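You operate a simulated robot arm through the tools that you are given. There is no shell and no other tool. Be economical: measure what you need, move in short steps, check, and stop when the job is done.

You run a simulated robot arm. Do the job below in one go: nothing can be reset, and whatever is moved stays where it is left.

Task
Prime the dispenser into the waste pot, then give the beaker two full strokes.
Fine: one stroke primes it; beaker on the fill seat, stroke stop as it is, outlet back over the pot.

It is judged by the outcome, as a careful person would: the job done as asked, and still so three seconds after it is handed in. It fails if anything else is knocked over, pushed out of place, dropped, spilled or broken.

Robot
A 7-joint arm with a two-finger parallel gripper, fixed in place. Base frame: the origin is at the foot of the arm, x ahead of it, y to its left, z up; the work surface is at about z = 0.74. Lengths are in m, angles in degrees, forces in N, time in s.
With the tool pointing down near the work surface it reaches from about 0.32 to 0.78 m from the base axis. Its first joint turns from -166.0 to 166.0 degrees. Payload 3.91 kg.
Tool frame: the origin (TCP) lies between the finger pads and is the grasp point; the fingertips stand 0.03 m ahead of it; z points along the fingers, y is the line along which they close. The gripper opens to 0.11 m. The fingers are 0.02 m wide and 0.01 m thick; the gripper's body (0.048 by 0.112 m) begins 0.055 m behind the TCP.
Orientation is that of the tool frame in the base frame, as [roll, pitch, yaw] about the fixed x, y, z axes, in that order (R = Rz(yaw) Ry(pitch) Rx(roll)). With the fingers straight down and closing along the base's y, the tool's x points along the base's -x, its y along +y and its z along -z.

Tools
- The arm moves only by the tool arm_command. Its argument "moves" is a list of rows, each a list of 6 numbers: the shift along the tool's x, y, z in m, then the turn, a rotation vector about the tool's x, y, z in degrees. In form: [[tx, ty, tz, ax, ay, az], ...]. A call has 1 to 12 rows; each row is the pose to reach, as a shift and turn from the pose commanded when the call began, along the tool's axes at that moment. "fingers" is the closure, from 0 (fully open) to 1 (shut), set as the call begins (left out, the last holds). A row lasts 0.2 s, in which the tool goes at most 0.05 m and 8.6 degrees; a call with a longer step from one row to the next is refused whole, and so is a gripper value outside its range. Where a pose cannot be reached the arm comes as near as it can. A force on the tool above 50 N (or 10 N above the force at the start of the call, whichever is more), or a blocked arm, ends the call early, and 0.2 s more pass. Each finger travels about 0.153 m/s and halts on what it meets, pressing with about 39 N; the grip force reading is that of the motor and also rises with nothing between the fingers. The clock runs only during rows and for 0.2 s after the last one: add rows that repeat a pose to give the fingers time. It gives the time, the measured TCP pose, the force on the tool (base axes), the opening and the grip force at its end, in the units of the frame above (readings bear some noise).
- Cameras (640 x 400 px; columns grow to the right, rows downward): "scene" is fixed at [0.05, -0.5002, 1.4806]; the picture's right is [0.89, -0.45, 0.00], its down [-0.15, -0.30, -0.94] and it looks along [0.42, 0.84, -0.34] (base axes); focal length 320 px, centre (320, 200). "wrist" rides on the gripper at [0.077, 0.007, -0.114] in the tool frame; the picture's right is [-0.09, 1.00, 0.00], its down [-0.80, -0.07, -0.59] and it looks along [-0.59, -0.05, 0.80] (tool axes); focal length 270 px, centre (320, 200). There is no depth. A picture from a camera that has moved, and an enlarged one, comes with that camera's place and axes in the base frame and with its lens.
- capture(camera): a new picture of that camera. No time passes.
- move_column(by): slides the trunk up (or, below 0, down) by that many m; the arm rides with it, the base frame stays. It gives what a move gives, with no picture.
- inspect(camera, box): a new picture of the part [left, top, right, bottom] of that camera's present view, enlarged. No time passes.
- hand_in(): hands the job in; it is judged then, once.

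Work in short steps. Places have to be worked out from the pictures, the camera data and where the tool is seen: move nearer, look again, correct. Check each grasp and each placing, and mend what went wrong. You have 120 turns and 76 pictures in all, those below and enlarged ones among them. Open the gripper and draw the arm clear of the work before you hand the job in, unless the task says otherwise; then end with one line.

The tools are called after "Request:" by a JSON object that holds its "op" and its "data". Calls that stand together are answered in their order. arm_command: Moves the arm, as the interface text tells. Its arguments: {"type":"object","properties":{"moves":{"type":"array"},"fingers":{"type":"number"}},"required":["moves"]} The other tools are called the same way: move_column (by) slides the trunk up or down; capture (camera) takes a picture; inspect (camera, box) takes an enlarged picture of a part of a camera's view; hand_in () hands the job in.

At the start:

```text
time: 0.0
eef_pos: [0.2055, 0.2679, 1.4179]
ee_rot: [180.0, 0.0, -180.0]
force: [0.5, 0.2, 0.2]
opening: 0.1098
grip_force: 0.1
trunk travel left (down, up): [-0.575, 0.035]
```

scene: 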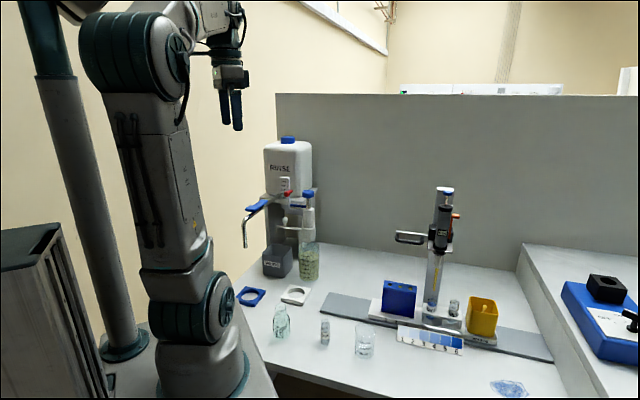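
wrist: 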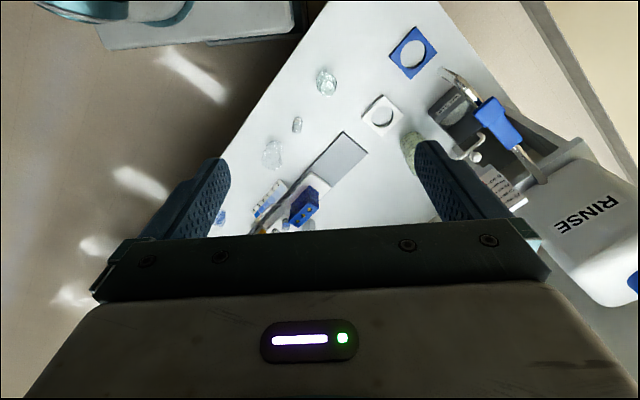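

The scene shows a rinse station at the left, a bottle-like item with a blue cap, and a syringe-like device on a grey track. I'll enlarge both areas to identify the dispenser, pot, seat and beaker.

Request:
{"op": "inspect", "data": {"camera": "scene", "box": [220, 120, 360, 360]}}

Request:
{"op": "inspect", "data": {"camera": "scene", "box": [310, 170, 560, 370]}}

```text
1.67 times, centred on (290, 240) of scene
camera zoom: at [0.05, -0.5002, 1.4806], right [0.89, -0.45, 0.0], down [-0.15, -0.3, -0.94], along [0.42, 0.84, -0.34], focal length 533 px, centre (370, 133)
```

zoom: 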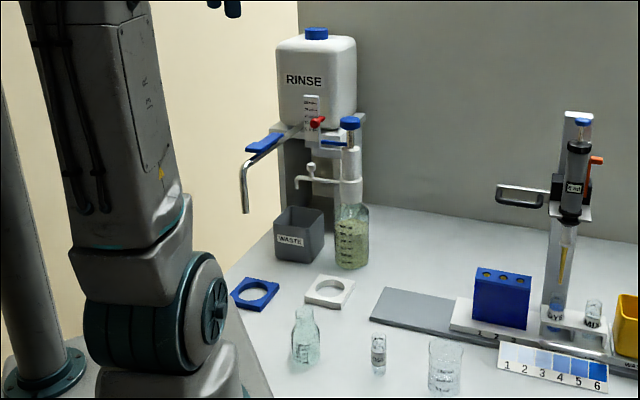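

```text
2.00 times, centred on (435, 270) of scene
camera zoom: at [0.05, -0.5002, 1.4806], right [0.89, -0.45, 0.0], down [-0.15, -0.3, -0.94], along [0.42, 0.84, -0.34], focal length 639 px, centre (90, 60)
```

zoom: 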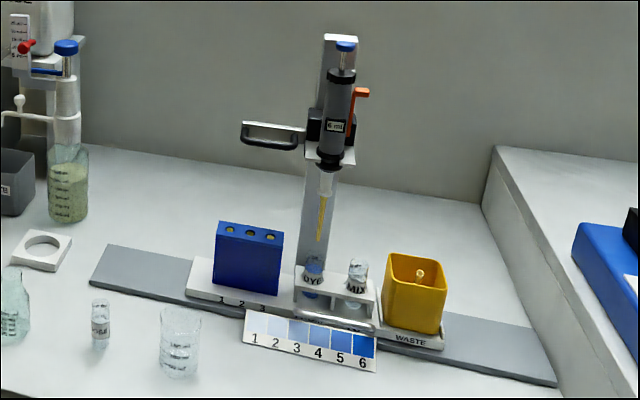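

The bottle-top dispenser appears to be the greenish bottle by the grey WASTE pot. I'll zoom in harder on it and on the rings.

Request:
{"op": "inspect", "data": {"camera": "scene", "box": [260, 180, 340, 230]}}

Request:
{"op": "inspect", "data": {"camera": "scene", "box": [230, 230, 340, 300]}}

Request:
{"op": "inspect", "data": {"camera": "scene", "box": [260, 290, 390, 370]}}

Request:
{"op": "inspect", "data": {"camera": "wrist", "box": [230, 20, 540, 230]}}

```text
8.00 times, centred on (300, 205) of scene
camera zoom: at [0.05, -0.5002, 1.4806], right [0.89, -0.45, 0.0], down [-0.15, -0.3, -0.94], along [0.42, 0.84, -0.34], focal length 2558 px, centre (480, 160)
```

zoom: 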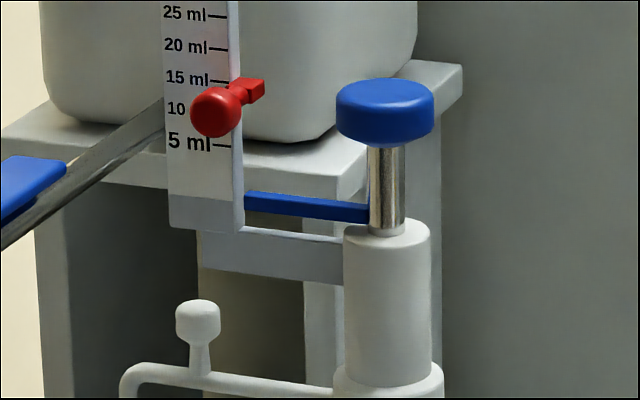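

```text
5.71 times, centred on (285, 265) of scene
camera zoom: at [0.05, -0.5002, 1.4806], right [0.89, -0.45, 0.0], down [-0.15, -0.3, -0.94], along [0.42, 0.84, -0.34], focal length 1827 px, centre (520, -171)
```

zoom: 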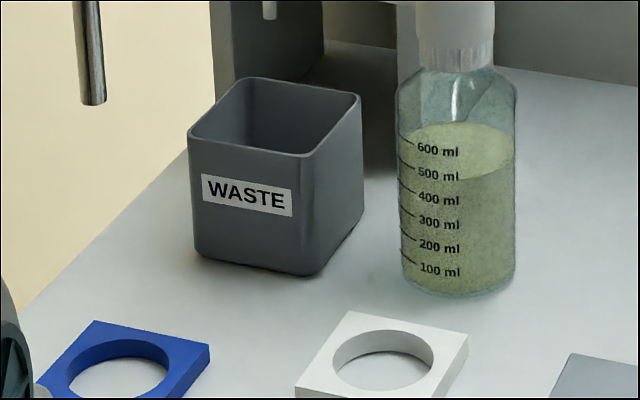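

```text
4.92 times, centred on (325, 330) of scene
camera zoom: at [0.05, -0.5002, 1.4806], right [0.89, -0.45, 0.0], down [-0.15, -0.3, -0.94], along [0.42, 0.84, -0.34], focal length 1574 px, centre (295, -440)
```

zoom: 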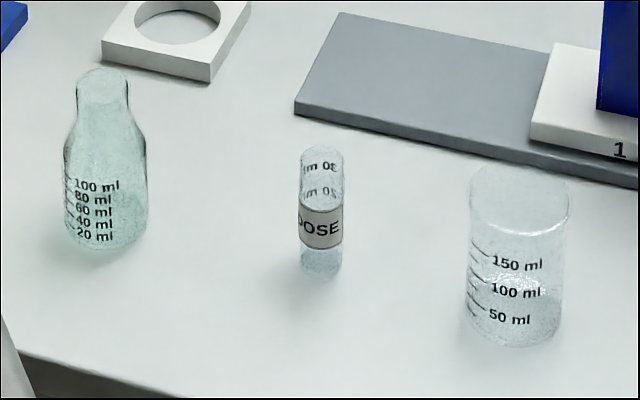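

```text
1.90 times, centred on (385, 125) of wrist
camera zoom: at [0.1284, 0.2737, 1.5321], right [0.09, 1.0, 0.0], down [0.8, -0.07, 0.59], along [0.59, -0.05, -0.8], focal length 515 px, centre (196, 343)
```

zoom: 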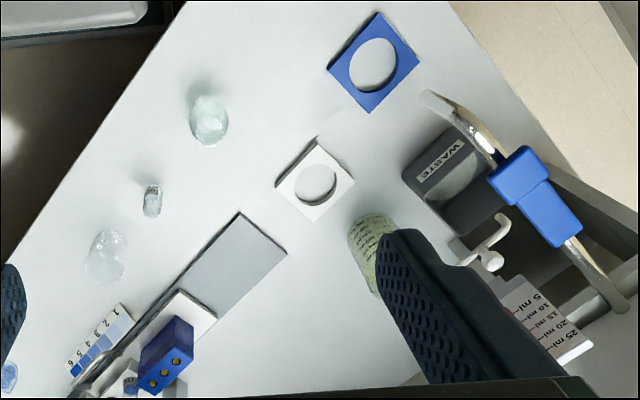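

Best reading: the dispenser bottle stands near (0.51, 0.52), its knob about z 1.10, the nozzle toward the pot near (0.42, 0.63), the white ring seat near (0.415, 0.434), the beaker near (0.49, 0.09). I move the arm toward the dispenser at height for a better wrist view.

Request:
{"op": "arm_command", "data": {"moves": [[-0.02, 0.03, 0, 0, 0, 0], [-0.04, 0.06, 0, 0, 0, 0], [-0.06, 0.09, 0, 0, 0, 0], [-0.07, 0.12, 0, 0, 0, 0], [-0.08, 0.15, 0, 0, 0, 0], [-0.08, 0.18, 0, 0, 0, 0], [-0.08, 0.2, 0, 0, 0, 0]], "fingers": 0}}

Request:
{"op": "capture", "data": {"camera": "wrist"}}

```text
time: 1.6
eef_pos: [0.2847, 0.4679, 1.4157]
ee_rot: [-179.9, 0.1, -179.9]
force: [-0.2, 0.0, -0.2]
opening: 0.11
grip_force: 0.1
trunk travel left (down, up): [-0.575, 0.035]
```

```text
67 pictures are left
camera wrist: at [0.2081, 0.475, 1.531], right [0.09, 1.0, 0.0], down [0.8, -0.07, 0.59], along [0.59, -0.05, -0.8], focal length 270 px, centre (320, 200)
```

wrist: 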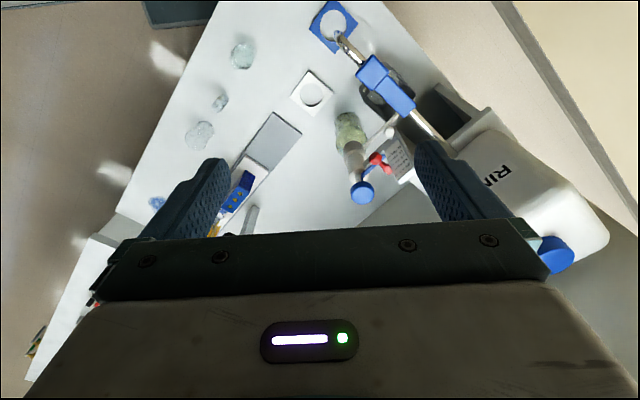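

The rinse spout points at the blue ring, so the white ring is the dispenser's seat. I zoom in on the dispenser.

Request:
{"op": "inspect", "data": {"camera": "wrist", "box": [270, 50, 470, 220]}}

```text
2.35 times, centred on (370, 135) of wrist
camera zoom: at [0.2081, 0.475, 1.531], right [0.09, 1.0, 0.0], down [0.8, -0.07, 0.59], along [0.59, -0.05, -0.8], focal length 636 px, centre (202, 353)
```

zoom: 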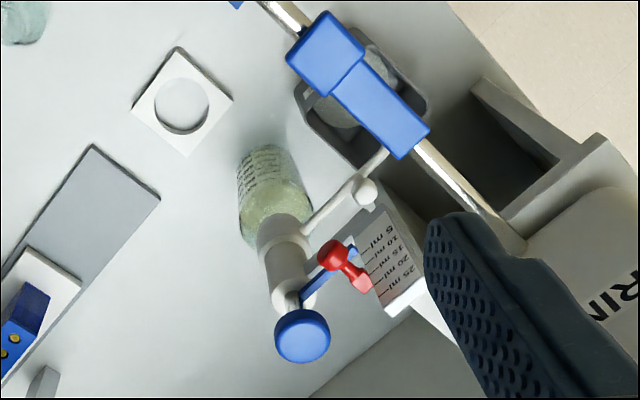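

The knob triangulates to about (0.508, 0.530, z 1.085–1.11), the dose scale plate runs beyond it toward the pot, and the swing nub is near (0.442, 0.60, 0.985). First I move above the knob at z≈1.25 to refine.

Request:
{"op": "arm_command", "data": {"moves": [[-0.035, 0.01, 0.02, 0, 0, 0], [-0.07, 0.02, 0.04, 0, 0, 0], [-0.105, 0.03, 0.06, 0, 0, 0], [-0.14, 0.04, 0.085, 0, 0, 0], [-0.165, 0.05, 0.11, 0, 0, 0], [-0.19, 0.058, 0.135, 0, 0, 0], [-0.21, 0.062, 0.155, 0, 0, 0], [-0.223, 0.062, 0.165, 0, 0, 0]]}}

Request:
{"op": "capture", "data": {"camera": "wrist"}}

Request:
{"op": "capture", "data": {"camera": "scene"}}

```text
time: 3.4
eef_pos: [0.4832, 0.5072, 1.2443]
ee_rot: [179.9, 0.1, -179.9]
force: [0.3, -0.6, 0.7]
opening: 0.1099
grip_force: 0.3
out of reach, approached as far as the arm can: row 4, 5, 6, 7, 8
trunk travel left (down, up): [-0.575, 0.035]
```

```text
65 pictures are left
camera wrist: at [0.4058, 0.5128, 1.3597], right [0.09, 1.0, 0.0], down [0.8, -0.07, 0.6], along [0.59, -0.05, -0.8], focal length 270 px, centre (320, 200)
```

wrist: 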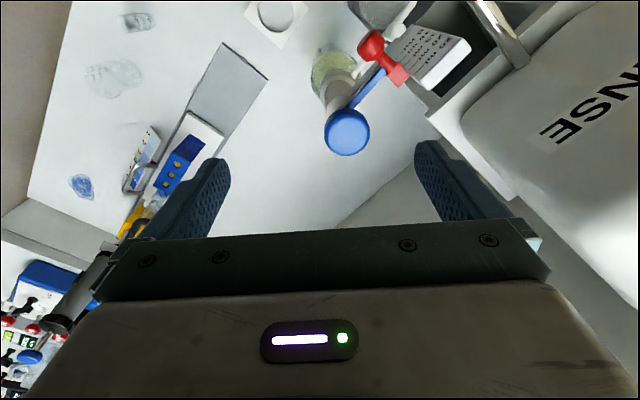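

```text
64 pictures are left
```

scene: 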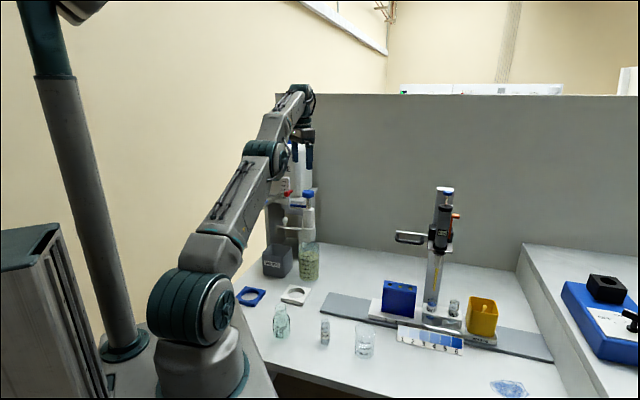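

The knob is confirmed at (0.510, 0.531). The arm runs short at this height, so I raise the trunk a little, which should give reach, and then check where the commanded pose is.

Request:
{"op": "move_column", "data": {"by": 0.035}}

Request:
{"op": "arm_command", "data": {"moves": [[0, 0, 0.01, 0, 0, 0]]}}

```text
time: 4.2
eef_pos: [0.4836, 0.5067, 1.2794]
ee_rot: [179.9, -0.1, 179.9]
force: [-0.4, 0.5, 0.4]
opening: 0.1097
grip_force: 0.1
trunk travel left (down, up): [-0.61, 0.0]
```

```text
time: 4.6
eef_pos: [0.4827, 0.5065, 1.2701]
ee_rot: [-180.0, 0.0, -180.0]
force: [-0.1, 0.0, -0.1]
opening: 0.1101
grip_force: 0.0
trunk travel left (down, up): [-0.61, 0.0]
```

The relative commands start from the actual pose. Now I go to (0.510, 0.531) at z≈1.18, fingertips still above the knob.

Request:
{"op": "arm_command", "data": {"moves": [[0, 0, 0.03, 0, 0, 0], [-0.005, 0.005, 0.06, 0, 0, 0], [-0.015, 0.015, 0.08, 0, 0, 0], [-0.027, 0.0245, 0.09, 0, 0, 0], [-0.027, 0.0245, 0.09, 0, 0, 0]], "fingers": 0.2}}

Request:
{"op": "capture", "data": {"camera": "wrist"}}

Request:
{"op": "inspect", "data": {"camera": "scene", "box": [250, 100, 350, 240]}}

```text
time: 5.8
eef_pos: [0.5096, 0.5312, 1.1817]
ee_rot: [-180.0, 0.0, -179.9]
force: [-0.5, 0.3, -0.5]
opening: 0.0878
grip_force: 0.0
trunk travel left (down, up): [-0.61, 0.0]
```

```text
63 pictures are left
camera wrist: at [0.4335, 0.5376, 1.2948], right [0.09, 1.0, 0.0], down [0.8, -0.07, 0.59], along [0.59, -0.05, -0.8], focal length 270 px, centre (320, 200)
```

wrist: 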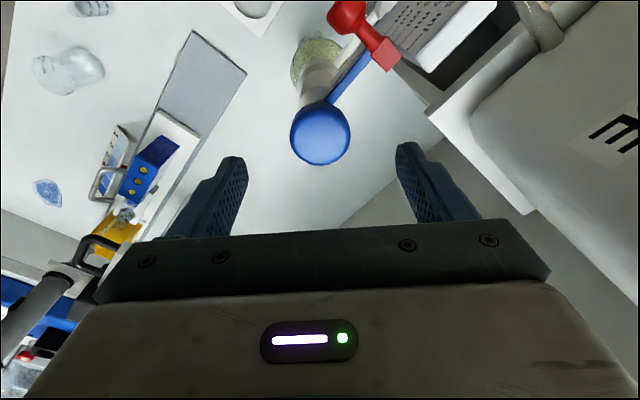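

```text
2.86 times, centred on (300, 170) of scene
camera zoom: at [0.05, -0.5002, 1.4806], right [0.89, -0.45, 0.0], down [-0.15, -0.3, -0.94], along [0.42, 0.84, -0.34], focal length 913 px, centre (377, 286)
```

zoom: 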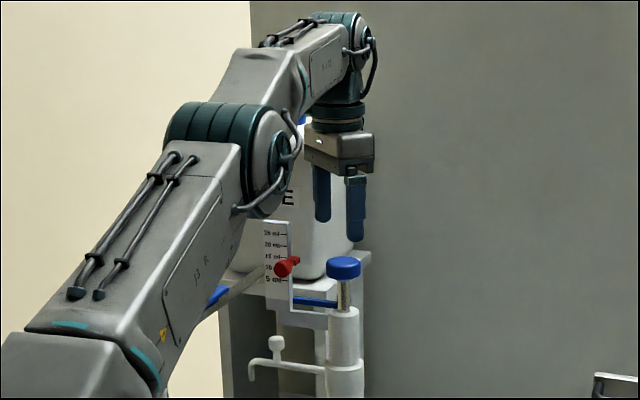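

The knob lies directly under the TCP. I narrow the fingers slightly and descend to z≈1.10, stopping before closing.

Request:
{"op": "arm_command", "data": {"moves": [[0, 0, 0, 0, 0, 0], [0, 0, 0.03, 0, 0, 0], [0, 0, 0.06, 0, 0, 0], [0, 0, 0.084, 0, 0, 0], [0, 0, 0.084, 0, 0, 0]], "fingers": 0.32}}

Request:
{"op": "capture", "data": {"camera": "wrist"}}

Request:
{"op": "inspect", "data": {"camera": "scene", "box": [260, 160, 340, 230]}}

```text
time: 7.0
eef_pos: [0.5109, 0.532, 1.0958]
ee_rot: [-180.0, 0.0, -179.9]
force: [-0.1, 0.4, -0.5]
opening: 0.0747
grip_force: 0.1
trunk travel left (down, up): [-0.61, 0.0]
```

```text
61 pictures are left
camera wrist: at [0.433, 0.538, 1.2096], right [0.09, 1.0, 0.0], down [0.8, -0.07, 0.59], along [0.59, -0.05, -0.8], focal length 270 px, centre (320, 200)
```

wrist: 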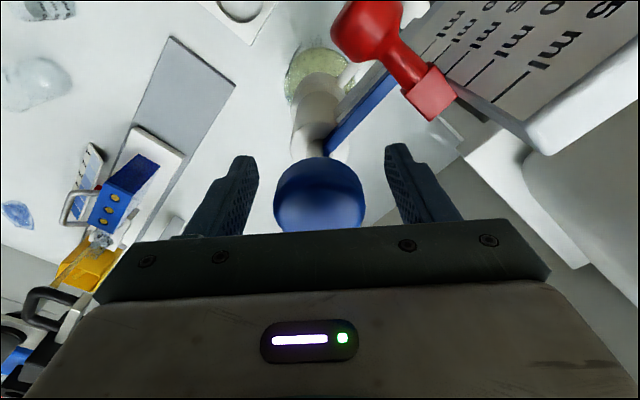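

```text
5.71 times, centred on (300, 195) of scene
camera zoom: at [0.05, -0.5002, 1.4806], right [0.89, -0.45, 0.0], down [-0.15, -0.3, -0.94], along [0.42, 0.84, -0.34], focal length 1827 px, centre (434, 229)
```

zoom: 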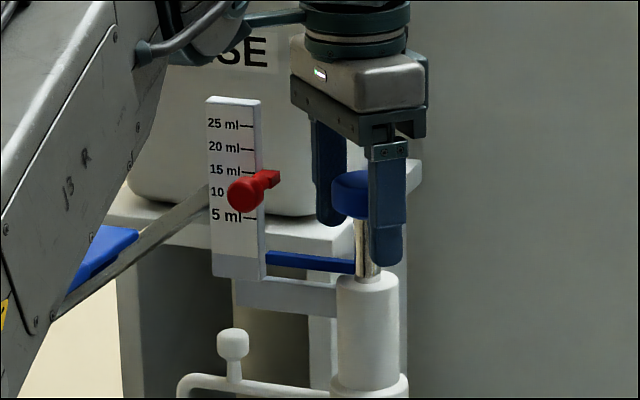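

The fingers flank the knob. I close on it and check the grip without lifting.

Request:
{"op": "arm_command", "data": {"moves": [[0, 0, 0, 0, 0, 0], [0, 0, 0, 0, 0, 0], [0, 0, 0, 0, 0, 0]], "fingers": 0.8}}

```text
time: 7.8
eef_pos: [0.511, 0.5302, 1.0946]
ee_rot: [-179.9, -0.1, 180.0]
force: [-1.5, -5.6, -2.2]
opening: 0.0453
grip_force: 45.1
trunk travel left (down, up): [-0.61, 0.0]
```

Gripped at 45 mm, which is the knob's width. I lift gently 20 mm and read the force.

Request:
{"op": "arm_command", "data": {"moves": [[0, -0.001, -0.005, 0, 0, 0], [0, -0.001, -0.01, 0, 0, 0], [0, -0.001, -0.015, 0, 0, 0], [0, -0.001, -0.02, 0, 0, 0]]}}

Request:
{"op": "inspect", "data": {"camera": "scene", "box": [260, 160, 340, 230]}}

```text
time: 8.8
eef_pos: [0.5097, 0.5302, 1.1157]
ee_rot: [180.0, 0.0, -179.9]
force: [-1.6, -0.9, -1.3]
opening: 0.0448
grip_force: 45.0
trunk travel left (down, up): [-0.61, 0.0]
```

```text
5.71 times, centred on (300, 195) of scene
camera zoom: at [0.05, -0.5002, 1.4806], right [0.89, -0.45, 0.0], down [-0.15, -0.3, -0.94], along [0.42, 0.84, -0.34], focal length 1827 px, centre (434, 229)
```

zoom: 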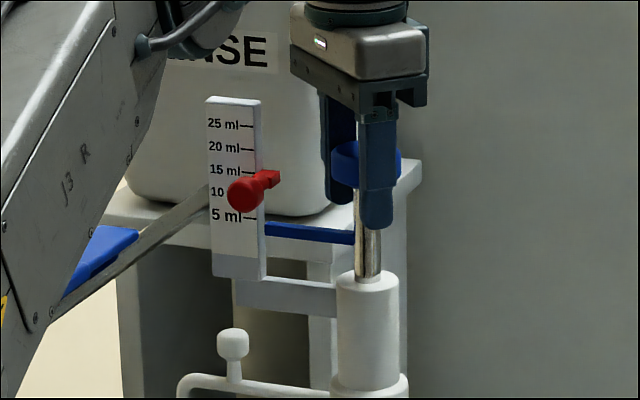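

The pointer rises with the knob with hardly any resistance; about 20 mm remain to the red stop. I continue 16 mm, then smaller steps.

Request:
{"op": "arm_command", "data": {"moves": [[0, 0, -0.005, 0, 0, 0], [0, 0, -0.01, 0, 0, 0], [0, 0, -0.015, 0, 0, 0]]}}

Request:
{"op": "inspect", "data": {"camera": "scene", "box": [260, 160, 340, 230]}}

```text
time: 9.6
eef_pos: [0.5107, 0.5304, 1.1307]
ee_rot: [-179.9, 0.0, -179.9]
force: [-0.7, -0.2, -2.6]
opening: 0.0452
grip_force: 44.7
trunk travel left (down, up): [-0.61, 0.0]
```

```text
5.71 times, centred on (300, 195) of scene
camera zoom: at [0.05, -0.5002, 1.4806], right [0.89, -0.45, 0.0], down [-0.15, -0.3, -0.94], along [0.42, 0.84, -0.34], focal length 1827 px, centre (434, 229)
```

zoom: 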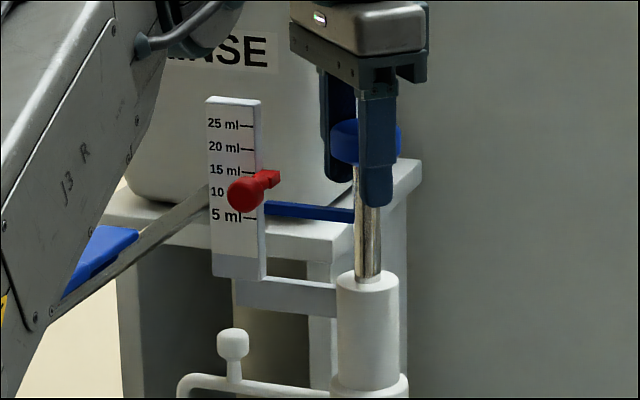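

About 10 mm left. I go up in fine 2 mm steps and watch for contact with the stop.

Request:
{"op": "arm_command", "data": {"moves": [[0, 0, -0.002, 0, 0, 0], [0, 0, -0.004, 0, 0, 0], [0, 0, -0.006, 0, 0, 0]]}}

Request:
{"op": "arm_command", "data": {"moves": [[0, 0, -0.001, 0, 0, 0], [0, 0, -0.002, 0, 0, 0]]}}

Request:
{"op": "inspect", "data": {"camera": "scene", "box": [270, 175, 320, 210]}}

```text
time: 10.4
eef_pos: [0.5091, 0.5309, 1.1375]
ee_rot: [-179.9, 0.0, -179.9]
force: [-3.1, 0.0, -1.7]
opening: 0.045
grip_force: 44.9
trunk travel left (down, up): [-0.61, 0.0]
```

```text
time: 11.0
eef_pos: [0.5092, 0.5306, 1.139]
ee_rot: [180.0, 0.0, -179.9]
force: [-1.8, 0.3, -2.6]
opening: 0.045
grip_force: 45.4
trunk travel left (down, up): [-0.61, 0.0]
```

```text
11.43 times, centred on (295, 192) of scene
camera zoom: at [0.05, -0.5002, 1.4806], right [0.89, -0.45, 0.0], down [-0.15, -0.3, -0.94], along [0.42, 0.84, -0.34], focal length 3654 px, centre (606, 286)
```

zoom: 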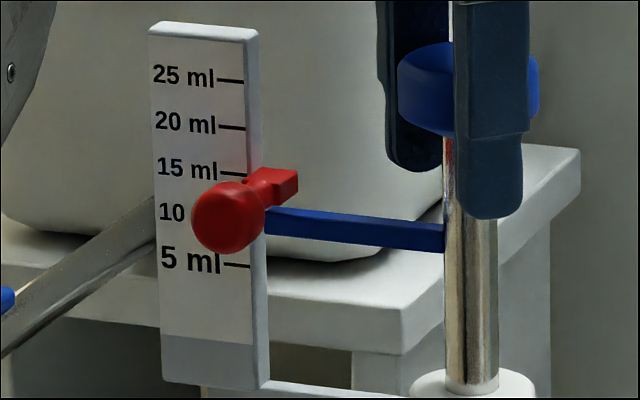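

The pointer is a few mm below the red block. I keep rising in 1 mm steps, watching the force.

Request:
{"op": "arm_command", "data": {"moves": [[0, 0, -0.001, 0, 0, 0], [0, 0, -0.002, 0, 0, 0]]}}

Request:
{"op": "arm_command", "data": {"moves": [[0, 0, -0.001, 0, 0, 0], [0, 0, -0.002, 0, 0, 0]]}}

Request:
{"op": "inspect", "data": {"camera": "scene", "box": [270, 175, 320, 210]}}

```text
time: 11.6
eef_pos: [0.5119, 0.5303, 1.1408]
ee_rot: [180.0, 0.0, -179.8]
force: [-2.2, -0.1, -2.1]
opening: 0.0448
grip_force: 45.1
trunk travel left (down, up): [-0.61, 0.0]
```

```text
time: 12.2
eef_pos: [0.51, 0.5307, 1.1432]
ee_rot: [-180.0, 0.0, -179.9]
force: [-3.7, -1.6, -2.3]
opening: 0.0451
grip_force: 44.5
trunk travel left (down, up): [-0.61, 0.0]
```

```text
11.43 times, centred on (295, 192) of scene
camera zoom: at [0.05, -0.5002, 1.4806], right [0.89, -0.45, 0.0], down [-0.15, -0.3, -0.94], along [0.42, 0.84, -0.34], focal length 3654 px, centre (606, 286)
```

zoom: 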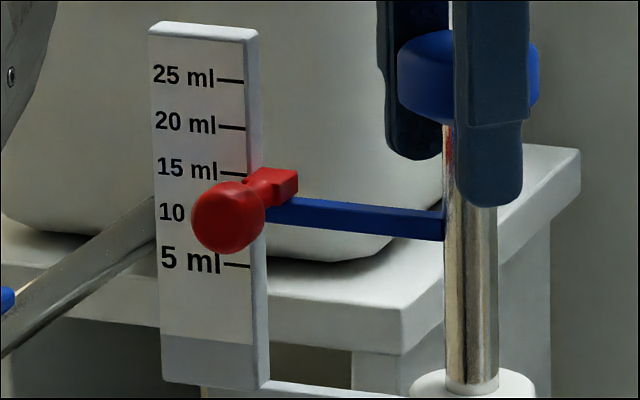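

The pointer's top is now almost at the red block. I continue 1–2 mm at a time until the force rises.

Request:
{"op": "arm_command", "data": {"moves": [[0, 0, -0.001, 0, 0, 0], [0, 0, -0.002, 0, 0, 0]]}}

Request:
{"op": "arm_command", "data": {"moves": [[0, 0, -0.001, 0, 0, 0], [0, 0, -0.001, 0, 0, 0]]}}

Request:
{"op": "inspect", "data": {"camera": "scene", "box": [270, 175, 320, 210]}}

```text
time: 12.8
eef_pos: [0.5113, 0.531, 1.1421]
ee_rot: [-179.8, -0.1, -179.8]
force: [-7.3, -4.6, -13.6]
opening: 0.0453
grip_force: 44.7
trunk travel left (down, up): [-0.61, 0.0]
```

```text
time: 13.4
eef_pos: [0.5107, 0.5312, 1.1435]
ee_rot: [-179.7, -0.2, -179.9]
force: [-10.5, -8.0, -24.7]
opening: 0.045
grip_force: 44.7
trunk travel left (down, up): [-0.61, 0.0]
```

```text
11.43 times, centred on (295, 192) of scene
camera zoom: at [0.05, -0.5002, 1.4806], right [0.89, -0.45, 0.0], down [-0.15, -0.3, -0.94], along [0.42, 0.84, -0.34], focal length 3654 px, centre (606, 286)
```

zoom: 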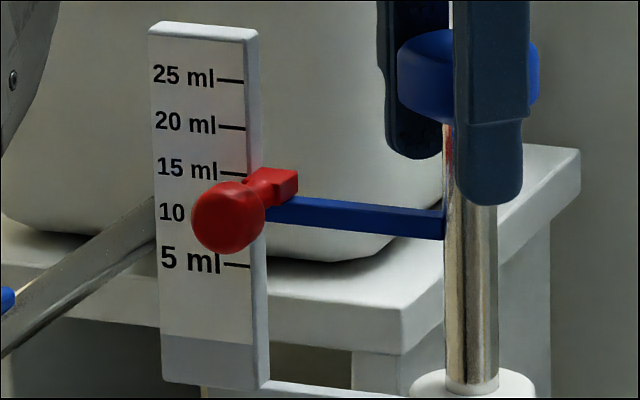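

The stop is reached (force −25 N down, z 1.143). Now I press smoothly down nearly the whole 48.5 mm into the waste pot.

Request:
{"op": "arm_command", "data": {"moves": [[0, 0, 0.004, 0, 0, 0], [0, 0, 0.009, 0, 0, 0], [0, 0, 0.014, 0, 0, 0], [0, 0, 0.019, 0, 0, 0], [0, 0, 0.024, 0, 0, 0], [0, 0, 0.029, 0, 0, 0], [0, 0, 0.034, 0, 0, 0], [0, 0, 0.039, 0, 0, 0], [0, 0, 0.043, 0, 0, 0], [0, 0, 0.046, 0, 0, 0], [0, 0, 0.048, 0, 0, 0], [0, 0, 0.049, 0, 0, 0]]}}

Request:
{"op": "inspect", "data": {"camera": "scene", "box": [260, 160, 340, 230]}}

```text
time: 16.0
eef_pos: [0.5109, 0.5294, 1.0972]
ee_rot: [-180.0, 0.0, -180.0]
force: [0.5, 2.8, 0.9]
opening: 0.0449
grip_force: 45.1
trunk travel left (down, up): [-0.61, 0.0]
```

```text
5.71 times, centred on (300, 195) of scene
camera zoom: at [0.05, -0.5002, 1.4806], right [0.89, -0.45, 0.0], down [-0.15, -0.3, -0.94], along [0.42, 0.84, -0.34], focal length 1827 px, centre (434, 229)
```

zoom: 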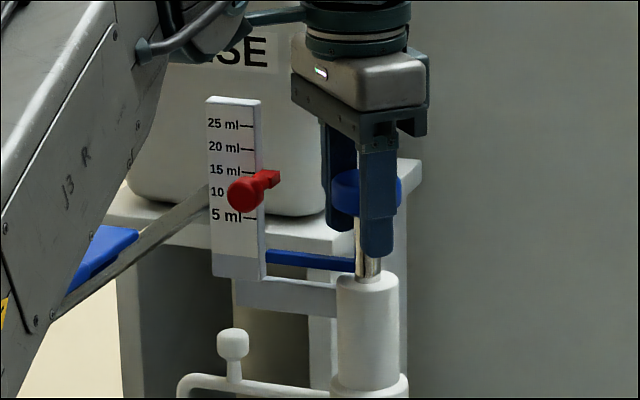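

Nearly at the bottom. I press on in 1 mm steps until the bottom stop is felt.

Request:
{"op": "arm_command", "data": {"moves": [[0, 0, 0.001, 0, 0, 0], [0, 0, 0.002, 0, 0, 0]]}}

Request:
{"op": "arm_command", "data": {"moves": [[0, 0, 0.001, 0, 0, 0], [0, 0, 0.0015, 0, 0, 0]]}}

Request:
{"op": "inspect", "data": {"camera": "scene", "box": [230, 180, 340, 290]}}

```text
time: 16.6
eef_pos: [0.5099, 0.5293, 1.0947]
ee_rot: [-180.0, 0.0, -179.9]
force: [-0.1, 0.5, 2.8]
opening: 0.0452
grip_force: 45.0
trunk travel left (down, up): [-0.61, 0.0]
```

```text
time: 17.2
eef_pos: [0.509, 0.5314, 1.0957]
ee_rot: [179.9, 0.1, 180.0]
force: [2.0, 1.2, 11.3]
opening: 0.0451
grip_force: 44.7
trunk travel left (down, up): [-0.61, 0.0]
```

```text
3.64 times, centred on (285, 235) of scene
camera zoom: at [0.05, -0.5002, 1.4806], right [0.89, -0.45, 0.0], down [-0.15, -0.3, -0.94], along [0.42, 0.84, -0.34], focal length 1162 px, centre (447, 73)
```

zoom: 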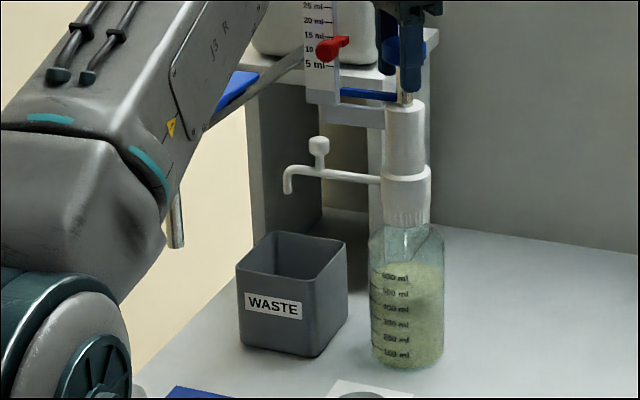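

The bottom stop is felt (+11 N): the priming stroke is complete. I release, and rise clear.

Request:
{"op": "arm_command", "data": {"moves": [[0, 0, 0, 0, 0, 0], [0, 0, 0, 0, 0, 0], [0, 0, -0.01, 0, 0, 0], [0, 0, -0.04, 0, 0, 0], [0, 0, -0.08, 0, 0, 0], [0, 0, -0.11, 0, 0, 0]], "fingers": 0.32}}

Request:
{"op": "inspect", "data": {"camera": "wrist", "box": [220, 0, 540, 200]}}

```text
time: 18.6
eef_pos: [0.5055, 0.5279, 1.2021]
ee_rot: [-180.0, 0.0, -179.8]
force: [0.4, -0.2, 0.8]
opening: 0.0748
grip_force: 0.0
out of reach, approached as far as the arm can: row 6
trunk travel left (down, up): [-0.61, 0.0]
```

```text
2.00 times, centred on (380, 100) of wrist
camera zoom: at [0.4294, 0.5337, 1.316], right [0.09, 1.0, 0.0], down [0.8, -0.07, 0.59], along [0.59, -0.05, -0.8], focal length 541 px, centre (200, 400)
```

zoom: 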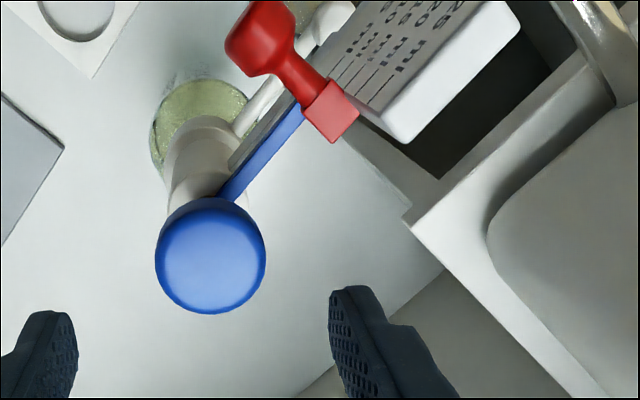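

Plunger down at zero and everything is in place. Next the beaker: I travel toward (0.44, 0.10) at safe height for a look.

Request:
{"op": "arm_command", "data": {"moves": [[0.01, -0.04, 0, 0, 0, 0], [0.02, -0.08, 0, 0, 0, 0], [0.03, -0.12, 0, 0, 0, 0], [0.04, -0.16, 0, 0, 0, 0], [0.05, -0.2, 0, 0, 0, 0], [0.06, -0.24, 0, 0, 0, 0], [0.065, -0.28, 0.02, 0, 0, 0], [0.065, -0.32, 0.04, 0, 0, 0], [0.065, -0.36, 0.07, 0, 0, 0], [0.065, -0.4, 0.1, 0, 0, 0], [0.065, -0.43, 0.13, 0, 0, 0]], "fingers": 0}}

Request:
{"op": "capture", "data": {"camera": "wrist"}}

```text
time: 21.0
eef_pos: [0.4463, 0.0961, 1.0716]
ee_rot: [180.0, -0.1, -179.9]
force: [-0.1, 0.1, 0.4]
opening: 0.1099
grip_force: 0.0
trunk travel left (down, up): [-0.61, 0.0]
```

```text
51 pictures are left
camera wrist: at [0.3689, 0.1024, 1.1865], right [0.09, 1.0, 0.0], down [0.8, -0.07, 0.59], along [0.59, -0.05, -0.8], focal length 270 px, centre (320, 200)
```

wrist: 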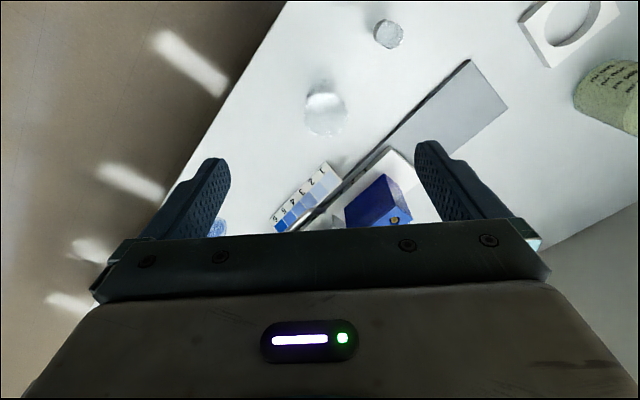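

Request:
{"op": "inspect", "data": {"camera": "wrist", "box": [270, 60, 390, 150]}}

```text
4.44 times, centred on (330, 105) of wrist
camera zoom: at [0.3689, 0.1024, 1.1865], right [0.09, 1.0, 0.0], down [0.8, -0.07, 0.59], along [0.59, -0.05, -0.8], focal length 1201 px, centre (276, 622)
```

zoom: 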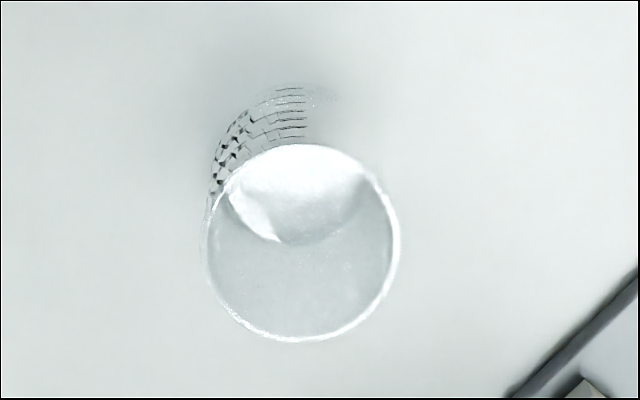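

The empty beaker's rim is centred near (0.491, 0.099), about 57 mm wide, top at z≈0.83. I descend above it to z≈0.90 first.

Request:
{"op": "arm_command", "data": {"moves": [[-0.01, 0.001, 0.04, 0, 0, 0], [-0.025, 0.002, 0.08, 0, 0, 0], [-0.04, 0.003, 0.12, 0, 0, 0], [-0.0443, 0.003, 0.15, 0, 0, 0], [-0.0443, 0.003, 0.17, 0, 0, 0], [-0.0443, 0.003, 0.17, 0, 0, 0]]}}

Request:
{"op": "capture", "data": {"camera": "wrist"}}

```text
time: 22.4
eef_pos: [0.49, 0.0998, 0.903]
ee_rot: [179.9, 0.0, -180.0]
force: [0.6, 0.0, -0.3]
opening: 0.1102
grip_force: 0.1
trunk travel left (down, up): [-0.61, 0.0]
```

```text
49 pictures are left
camera wrist: at [0.4124, 0.1075, 1.0166], right [0.09, 1.0, 0.0], down [0.8, -0.07, 0.59], along [0.59, -0.05, -0.8], focal length 270 px, centre (320, 200)
```

wrist: 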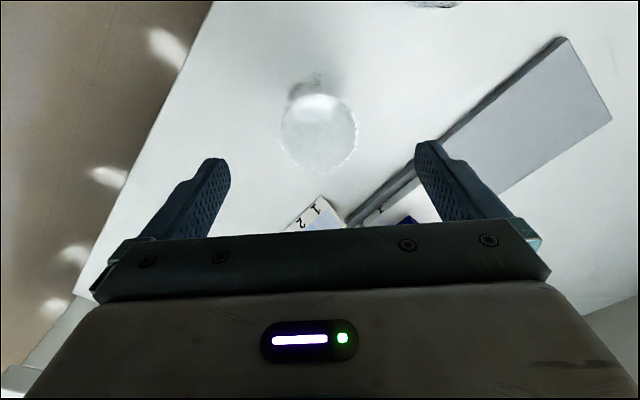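

Aligned. I lower to z≈0.797 so the pads straddle the upper half of the glass.

Request:
{"op": "arm_command", "data": {"moves": [[0, 0.001, 0.04, 0, 0, 0], [0, 0.001, 0.08, 0, 0, 0], [0, 0.001, 0.106, 0, 0, 0], [0, 0.001, 0.106, 0, 0, 0]]}}

Request:
{"op": "capture", "data": {"camera": "wrist"}}

Request:
{"op": "inspect", "data": {"camera": "scene", "box": [310, 280, 430, 370]}}

```text
time: 23.4
eef_pos: [0.4885, 0.1031, 0.7964]
ee_rot: [180.0, 0.1, -179.9]
force: [1.0, 0.4, -0.5]
opening: 0.1097
grip_force: 0.1
trunk travel left (down, up): [-0.61, 0.0]
```

```text
48 pictures are left
camera wrist: at [0.4115, 0.1081, 0.9107], right [0.09, 1.0, 0.0], down [0.8, -0.07, 0.59], along [0.59, -0.05, -0.8], focal length 270 px, centre (320, 200)
```

wrist: 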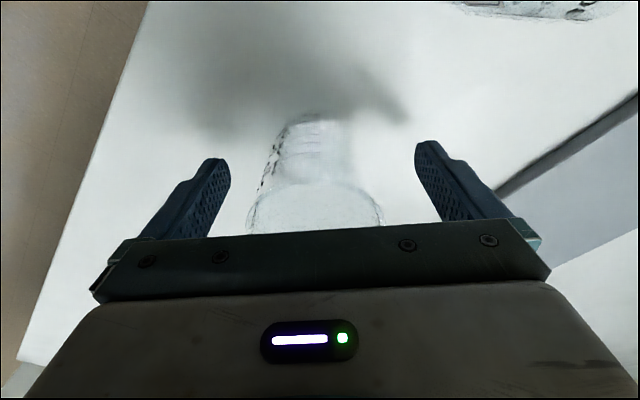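

```text
4.44 times, centred on (370, 325) of scene
camera zoom: at [0.05, -0.5002, 1.4806], right [0.89, -0.45, 0.0], down [-0.15, -0.3, -0.94], along [0.42, 0.84, -0.34], focal length 1421 px, centre (98, -356)
```

zoom: 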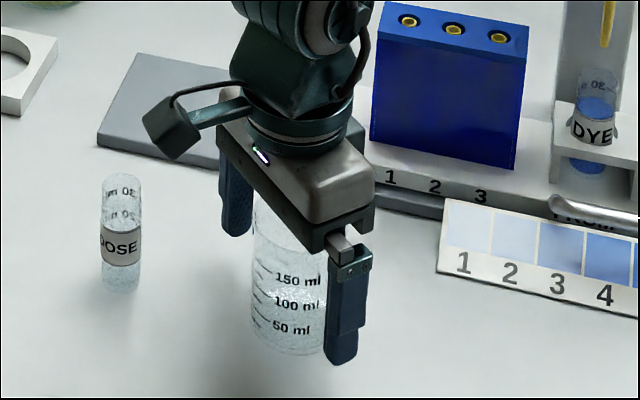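

The beaker stands between the fingers. I close gently onto it.

Request:
{"op": "arm_command", "data": {"moves": [[0, 0, 0, 0, 0, 0], [0, -0.001, 0, 0, 0, 0], [0, -0.001, 0, 0, 0, 0], [0, -0.001, 0, 0, 0, 0]], "fingers": 0.6}}

```text
time: 24.4
eef_pos: [0.4866, 0.1011, 0.7962]
ee_rot: [-179.9, -0.1, -179.9]
force: [1.0, 0.2, -0.2]
opening: 0.0591
grip_force: 39.4
trunk travel left (down, up): [-0.61, 0.0]
```

Held at 59 mm opening. I lift 0.15 m and check.

Request:
{"op": "arm_command", "data": {"moves": [[0, 0, -0.01, 0, 0, 0], [0, 0, -0.03, 0, 0, 0], [0, 0, -0.06, 0, 0, 0], [0, 0, -0.09, 0, 0, 0], [0, 0, -0.12, 0, 0, 0], [0, 0, -0.15, 0, 0, 0], [0, 0, -0.17, 0, 0, 0]]}}

Request:
{"op": "arm_command", "data": {"moves": [[0.005, 0.03, 0, 0, 0, 0], [0.015, 0.07, 0, 0, 0, 0], [0.025, 0.11, 0, 0, 0, 0], [0.035, 0.15, 0, 0, 0, 0], [0.05, 0.19, 0, 0, 0, 0], [0.065, 0.23, 0, 0, 0, 0], [0.08, 0.26, 0, 0, 0, 0], [0.085, 0.27, 0, 0, 0, 0]]}}

Request:
{"op": "capture", "data": {"camera": "wrist"}}

Request:
{"op": "capture", "data": {"camera": "scene"}}

```text
time: 26.0
eef_pos: [0.4873, 0.1013, 0.9668]
ee_rot: [179.9, 0.0, -179.9]
force: [1.1, -0.4, -0.5]
opening: 0.0585
grip_force: 39.1
trunk travel left (down, up): [-0.61, 0.0]
```

```text
time: 27.8
eef_pos: [0.4037, 0.371, 0.9669]
ee_rot: [-180.0, 0.0, -180.0]
force: [0.2, 0.0, -0.6]
opening: 0.0586
grip_force: 38.3
trunk travel left (down, up): [-0.61, 0.0]
```

```text
46 pictures are left
camera wrist: at [0.3255, 0.3769, 1.0815], right [0.09, 1.0, 0.0], down [0.8, -0.07, 0.59], along [0.59, -0.05, -0.8], focal length 270 px, centre (320, 200)
```

wrist: 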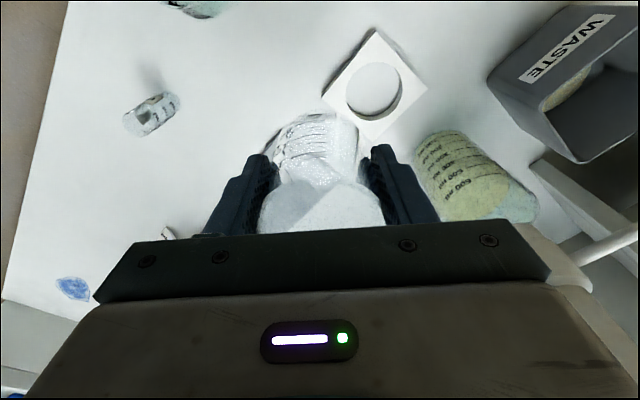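

```text
45 pictures are left
```

scene: 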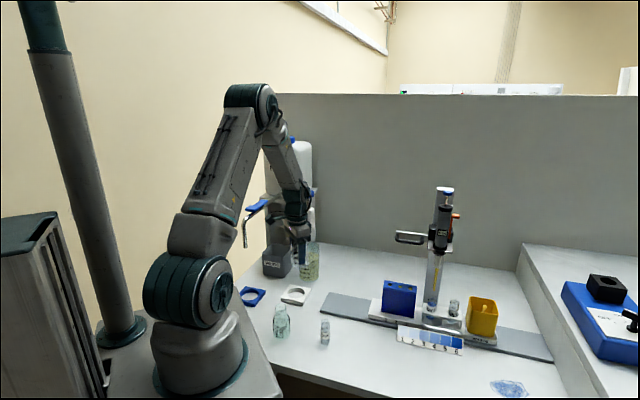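

The waste pot now holds green liquid from the prime. The seat ring is visible ahead; I enlarge it to fix its centre.

Request:
{"op": "inspect", "data": {"camera": "wrist", "box": [314, 20, 434, 145]}}

```text
3.20 times, centred on (374, 82) of wrist
camera zoom: at [0.3255, 0.3769, 1.0815], right [0.09, 1.0, 0.0], down [0.8, -0.07, 0.59], along [0.59, -0.05, -0.8], focal length 865 px, centre (147, 576)
```

zoom: 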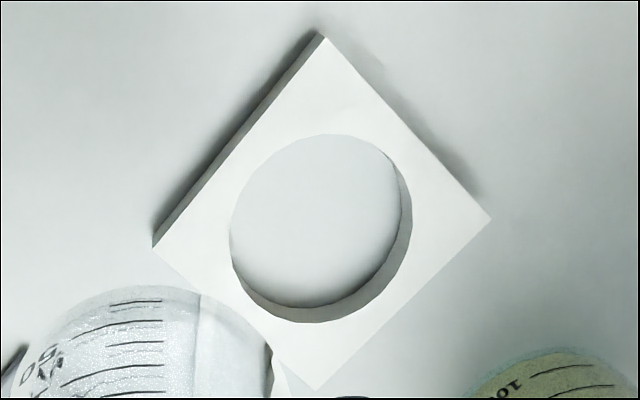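

Seat centre ≈ (0.415, 0.434), hole ≈ 67 mm. I move over it and lower to z≈0.85 for a check.

Request:
{"op": "arm_command", "data": {"moves": [[-0.005, 0.03, 0, 0, 0, 0], [-0.0115, 0.063, 0.01, 0, 0, 0], [-0.0115, 0.063, 0.04, 0, 0, 0], [-0.0115, 0.063, 0.08, 0, 0, 0], [-0.0115, 0.063, 0.11, 0, 0, 0], [-0.0115, 0.063, 0.118, 0, 0, 0], [-0.0115, 0.063, 0.118, 0, 0, 0]]}}

Request:
{"op": "inspect", "data": {"camera": "scene", "box": [260, 240, 340, 310]}}

Request:
{"op": "inspect", "data": {"camera": "wrist", "box": [200, 50, 440, 240]}}

```text
time: 29.4
eef_pos: [0.4141, 0.4353, 0.8483]
ee_rot: [-180.0, 0.0, -179.9]
force: [-0.3, -0.4, -1.0]
opening: 0.0589
grip_force: 38.9
trunk travel left (down, up): [-0.61, 0.0]
```

```text
5.71 times, centred on (300, 275) of scene
camera zoom: at [0.05, -0.5002, 1.4806], right [0.89, -0.45, 0.0], down [-0.15, -0.3, -0.94], along [0.42, 0.84, -0.34], focal length 1827 px, centre (434, -229)
```

zoom: 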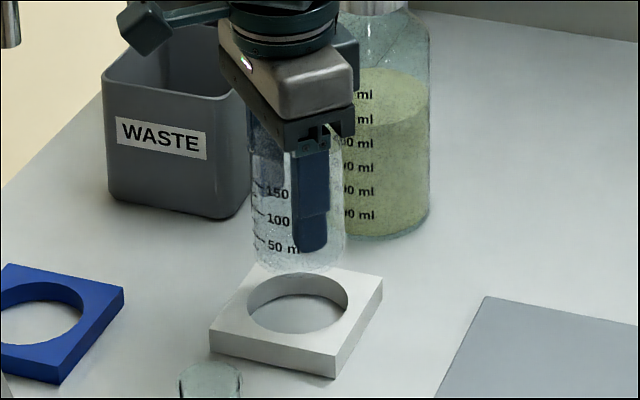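

```text
2.11 times, centred on (320, 145) of wrist
camera zoom: at [0.3372, 0.4416, 0.9632], right [0.09, 1.0, 0.0], down [0.8, -0.07, 0.59], along [0.59, -0.05, -0.8], focal length 569 px, centre (320, 316)
```

zoom: 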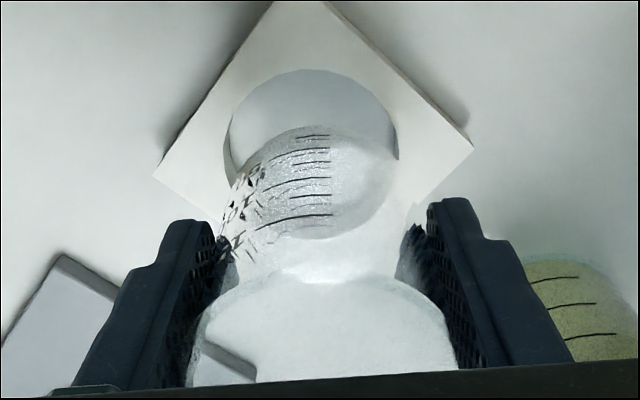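

Comparing both views, the hole is about 2 mm toward −x and 2–3 mm toward −y of the beaker. I correct and lower it slowly into the ring.

Request:
{"op": "arm_command", "data": {"moves": [[0.0015, -0.0025, 0.0, 0, 0, 0], [0.0015, -0.0025, 0.01, 0, 0, 0], [0.0015, -0.0025, 0.02, 0, 0, 0], [0.0015, -0.0025, 0.03, 0, 0, 0], [0.0015, -0.0025, 0.034, 0, 0, 0], [0.0015, -0.0025, 0.034, 0, 0, 0]]}}

Request:
{"op": "inspect", "data": {"camera": "scene", "box": [270, 255, 330, 305]}}

Request:
{"op": "inspect", "data": {"camera": "wrist", "box": [200, 50, 440, 240]}}

```text
time: 30.8
eef_pos: [0.4134, 0.4319, 0.8142]
ee_rot: [180.0, -0.1, 179.9]
force: [0.2, 0.6, -0.2]
opening: 0.0587
grip_force: 38.6
trunk travel left (down, up): [-0.61, 0.0]
```

```text
8.00 times, centred on (300, 280) of scene
camera zoom: at [0.05, -0.5002, 1.4806], right [0.89, -0.45, 0.0], down [-0.15, -0.3, -0.94], along [0.42, 0.84, -0.34], focal length 2558 px, centre (480, -440)
```

zoom: 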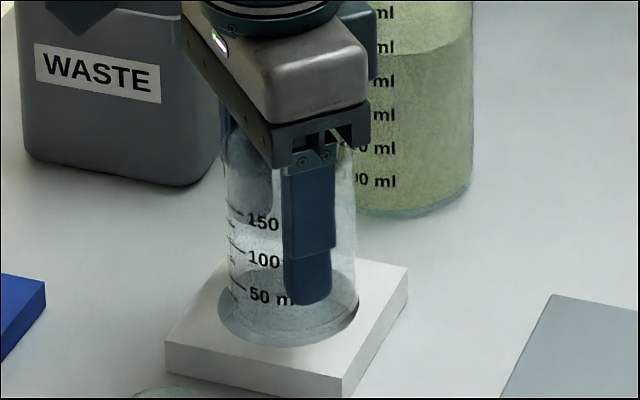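

```text
2.11 times, centred on (320, 145) of wrist
camera zoom: at [0.3358, 0.4381, 0.9285], right [0.09, 1.0, 0.0], down [0.8, -0.07, 0.59], along [0.59, -0.05, -0.8], focal length 569 px, centre (320, 316)
```

zoom: 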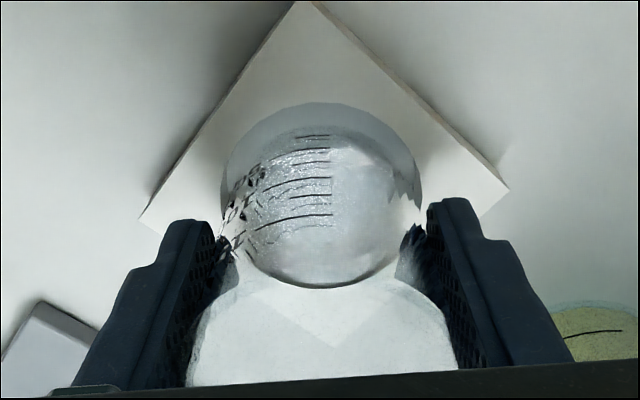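

The base is entering the hole without force. I continue to the bench, 16 mm more in small steps.

Request:
{"op": "arm_command", "data": {"moves": [[0, 0, 0.005, 0, 0, 0], [0, 0, 0.01, 0, 0, 0], [0, 0, 0.014, 0, 0, 0], [0, 0, 0.0165, 0, 0, 0], [0, 0, 0.0165, 0, 0, 0]]}}

Request:
{"op": "inspect", "data": {"camera": "scene", "box": [270, 255, 330, 305]}}

```text
time: 32.0
eef_pos: [0.4135, 0.4312, 0.7971]
ee_rot: [-180.0, 0.0, -179.9]
force: [-0.2, 1.0, 0.2]
opening: 0.0586
grip_force: 39.2
trunk travel left (down, up): [-0.61, 0.0]
```

```text
8.00 times, centred on (300, 280) of scene
camera zoom: at [0.05, -0.5002, 1.4806], right [0.89, -0.45, 0.0], down [-0.15, -0.3, -0.94], along [0.42, 0.84, -0.34], focal length 2558 px, centre (480, -440)
```

zoom: 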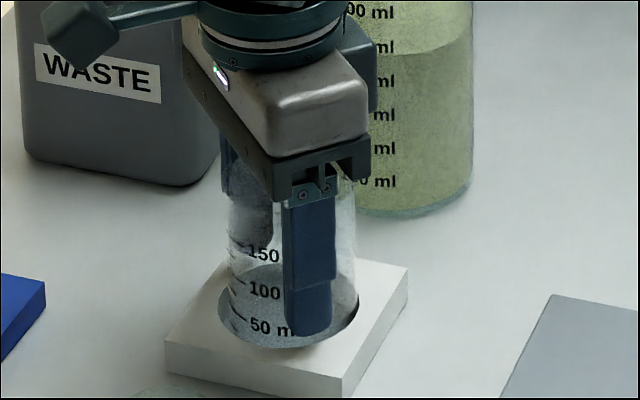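

The beaker sits in the ring. I ease down 1 mm, and then open slowly enough to let it stand.

Request:
{"op": "arm_command", "data": {"moves": [[0, 0, 0.001, 0, 0, 0], [0, 0, 0.001, 0, 0, 0]]}}

Request:
{"op": "arm_command", "data": {"moves": [[0, 0, 0, 0, 0, 0], [0, 0, 0, 0, 0, 0], [0, 0, 0, 0, 0, 0]], "fingers": 0.25}}

Request:
{"op": "capture", "data": {"camera": "wrist"}}

```text
time: 32.6
eef_pos: [0.4119, 0.4316, 0.7969]
ee_rot: [-180.0, 0.0, -179.9]
force: [0.5, -0.3, 2.4]
opening: 0.0588
grip_force: 39.3
trunk travel left (down, up): [-0.61, 0.0]
```

```text
time: 33.4
eef_pos: [0.4128, 0.4311, 0.7963]
ee_rot: [-180.0, 0.1, -179.9]
force: [-0.4, 0.0, -0.6]
opening: 0.0825
grip_force: 0.0
trunk travel left (down, up): [-0.61, 0.0]
```

```text
38 pictures are left
camera wrist: at [0.3357, 0.4387, 0.9109], right [0.09, 1.0, 0.0], down [0.8, -0.07, 0.59], along [0.59, -0.05, -0.8], focal length 270 px, centre (320, 200)
```

wrist: 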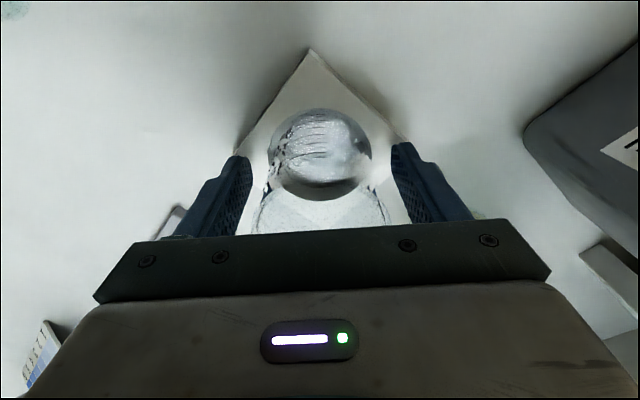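

Released; the beaker stands in the seat. I rise straight up, and then draw back to −y to view the outlet and nub.

Request:
{"op": "arm_command", "data": {"moves": [[0, 0, -0.03, 0, 0, 0], [0, 0, -0.07, 0, 0, 0], [0, 0, -0.11, 0, 0, 0], [0, -0.02, -0.15, 0, 0, 0], [0, -0.05, -0.19, 0, 0, 0], [0, -0.08, -0.23, 0, 0, 0], [0.02, -0.1, -0.26, 0, 0, 0], [0.05, -0.11, -0.28, 0, 0, 0]]}}

Request:
{"op": "inspect", "data": {"camera": "wrist", "box": [300, 0, 560, 200]}}

Request:
{"op": "inspect", "data": {"camera": "scene", "box": [230, 180, 340, 310]}}

```text
time: 35.2
eef_pos: [0.3617, 0.3169, 1.0774]
ee_rot: [-180.0, 0.0, -180.0]
force: [-1.3, 0.4, -0.5]
opening: 0.0825
grip_force: 0.2
trunk travel left (down, up): [-0.61, 0.0]
```

```text
2.00 times, centred on (430, 100) of wrist
camera zoom: at [0.2848, 0.3248, 1.1924], right [0.09, 1.0, 0.0], down [0.8, -0.07, 0.59], along [0.59, -0.05, -0.8], focal length 541 px, centre (100, 400)
```

zoom: 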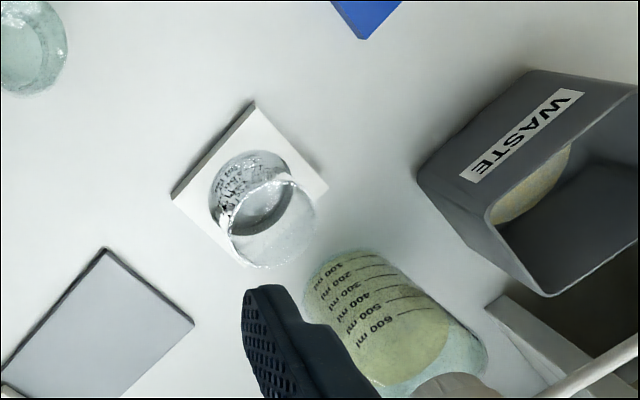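

```text
3.08 times, centred on (285, 245) of scene
camera zoom: at [0.05, -0.5002, 1.4806], right [0.89, -0.45, 0.0], down [-0.15, -0.3, -0.94], along [0.42, 0.84, -0.34], focal length 984 px, centre (428, 62)
```

zoom: 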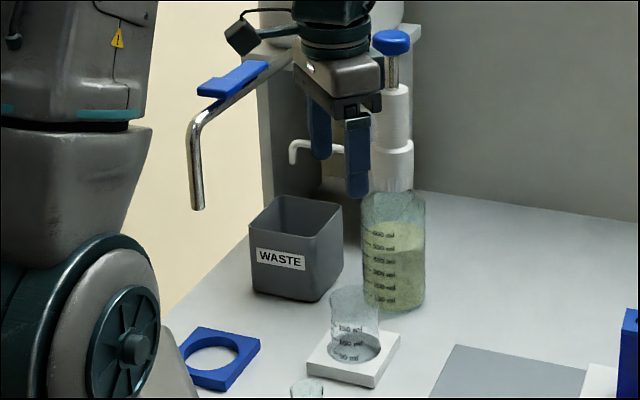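

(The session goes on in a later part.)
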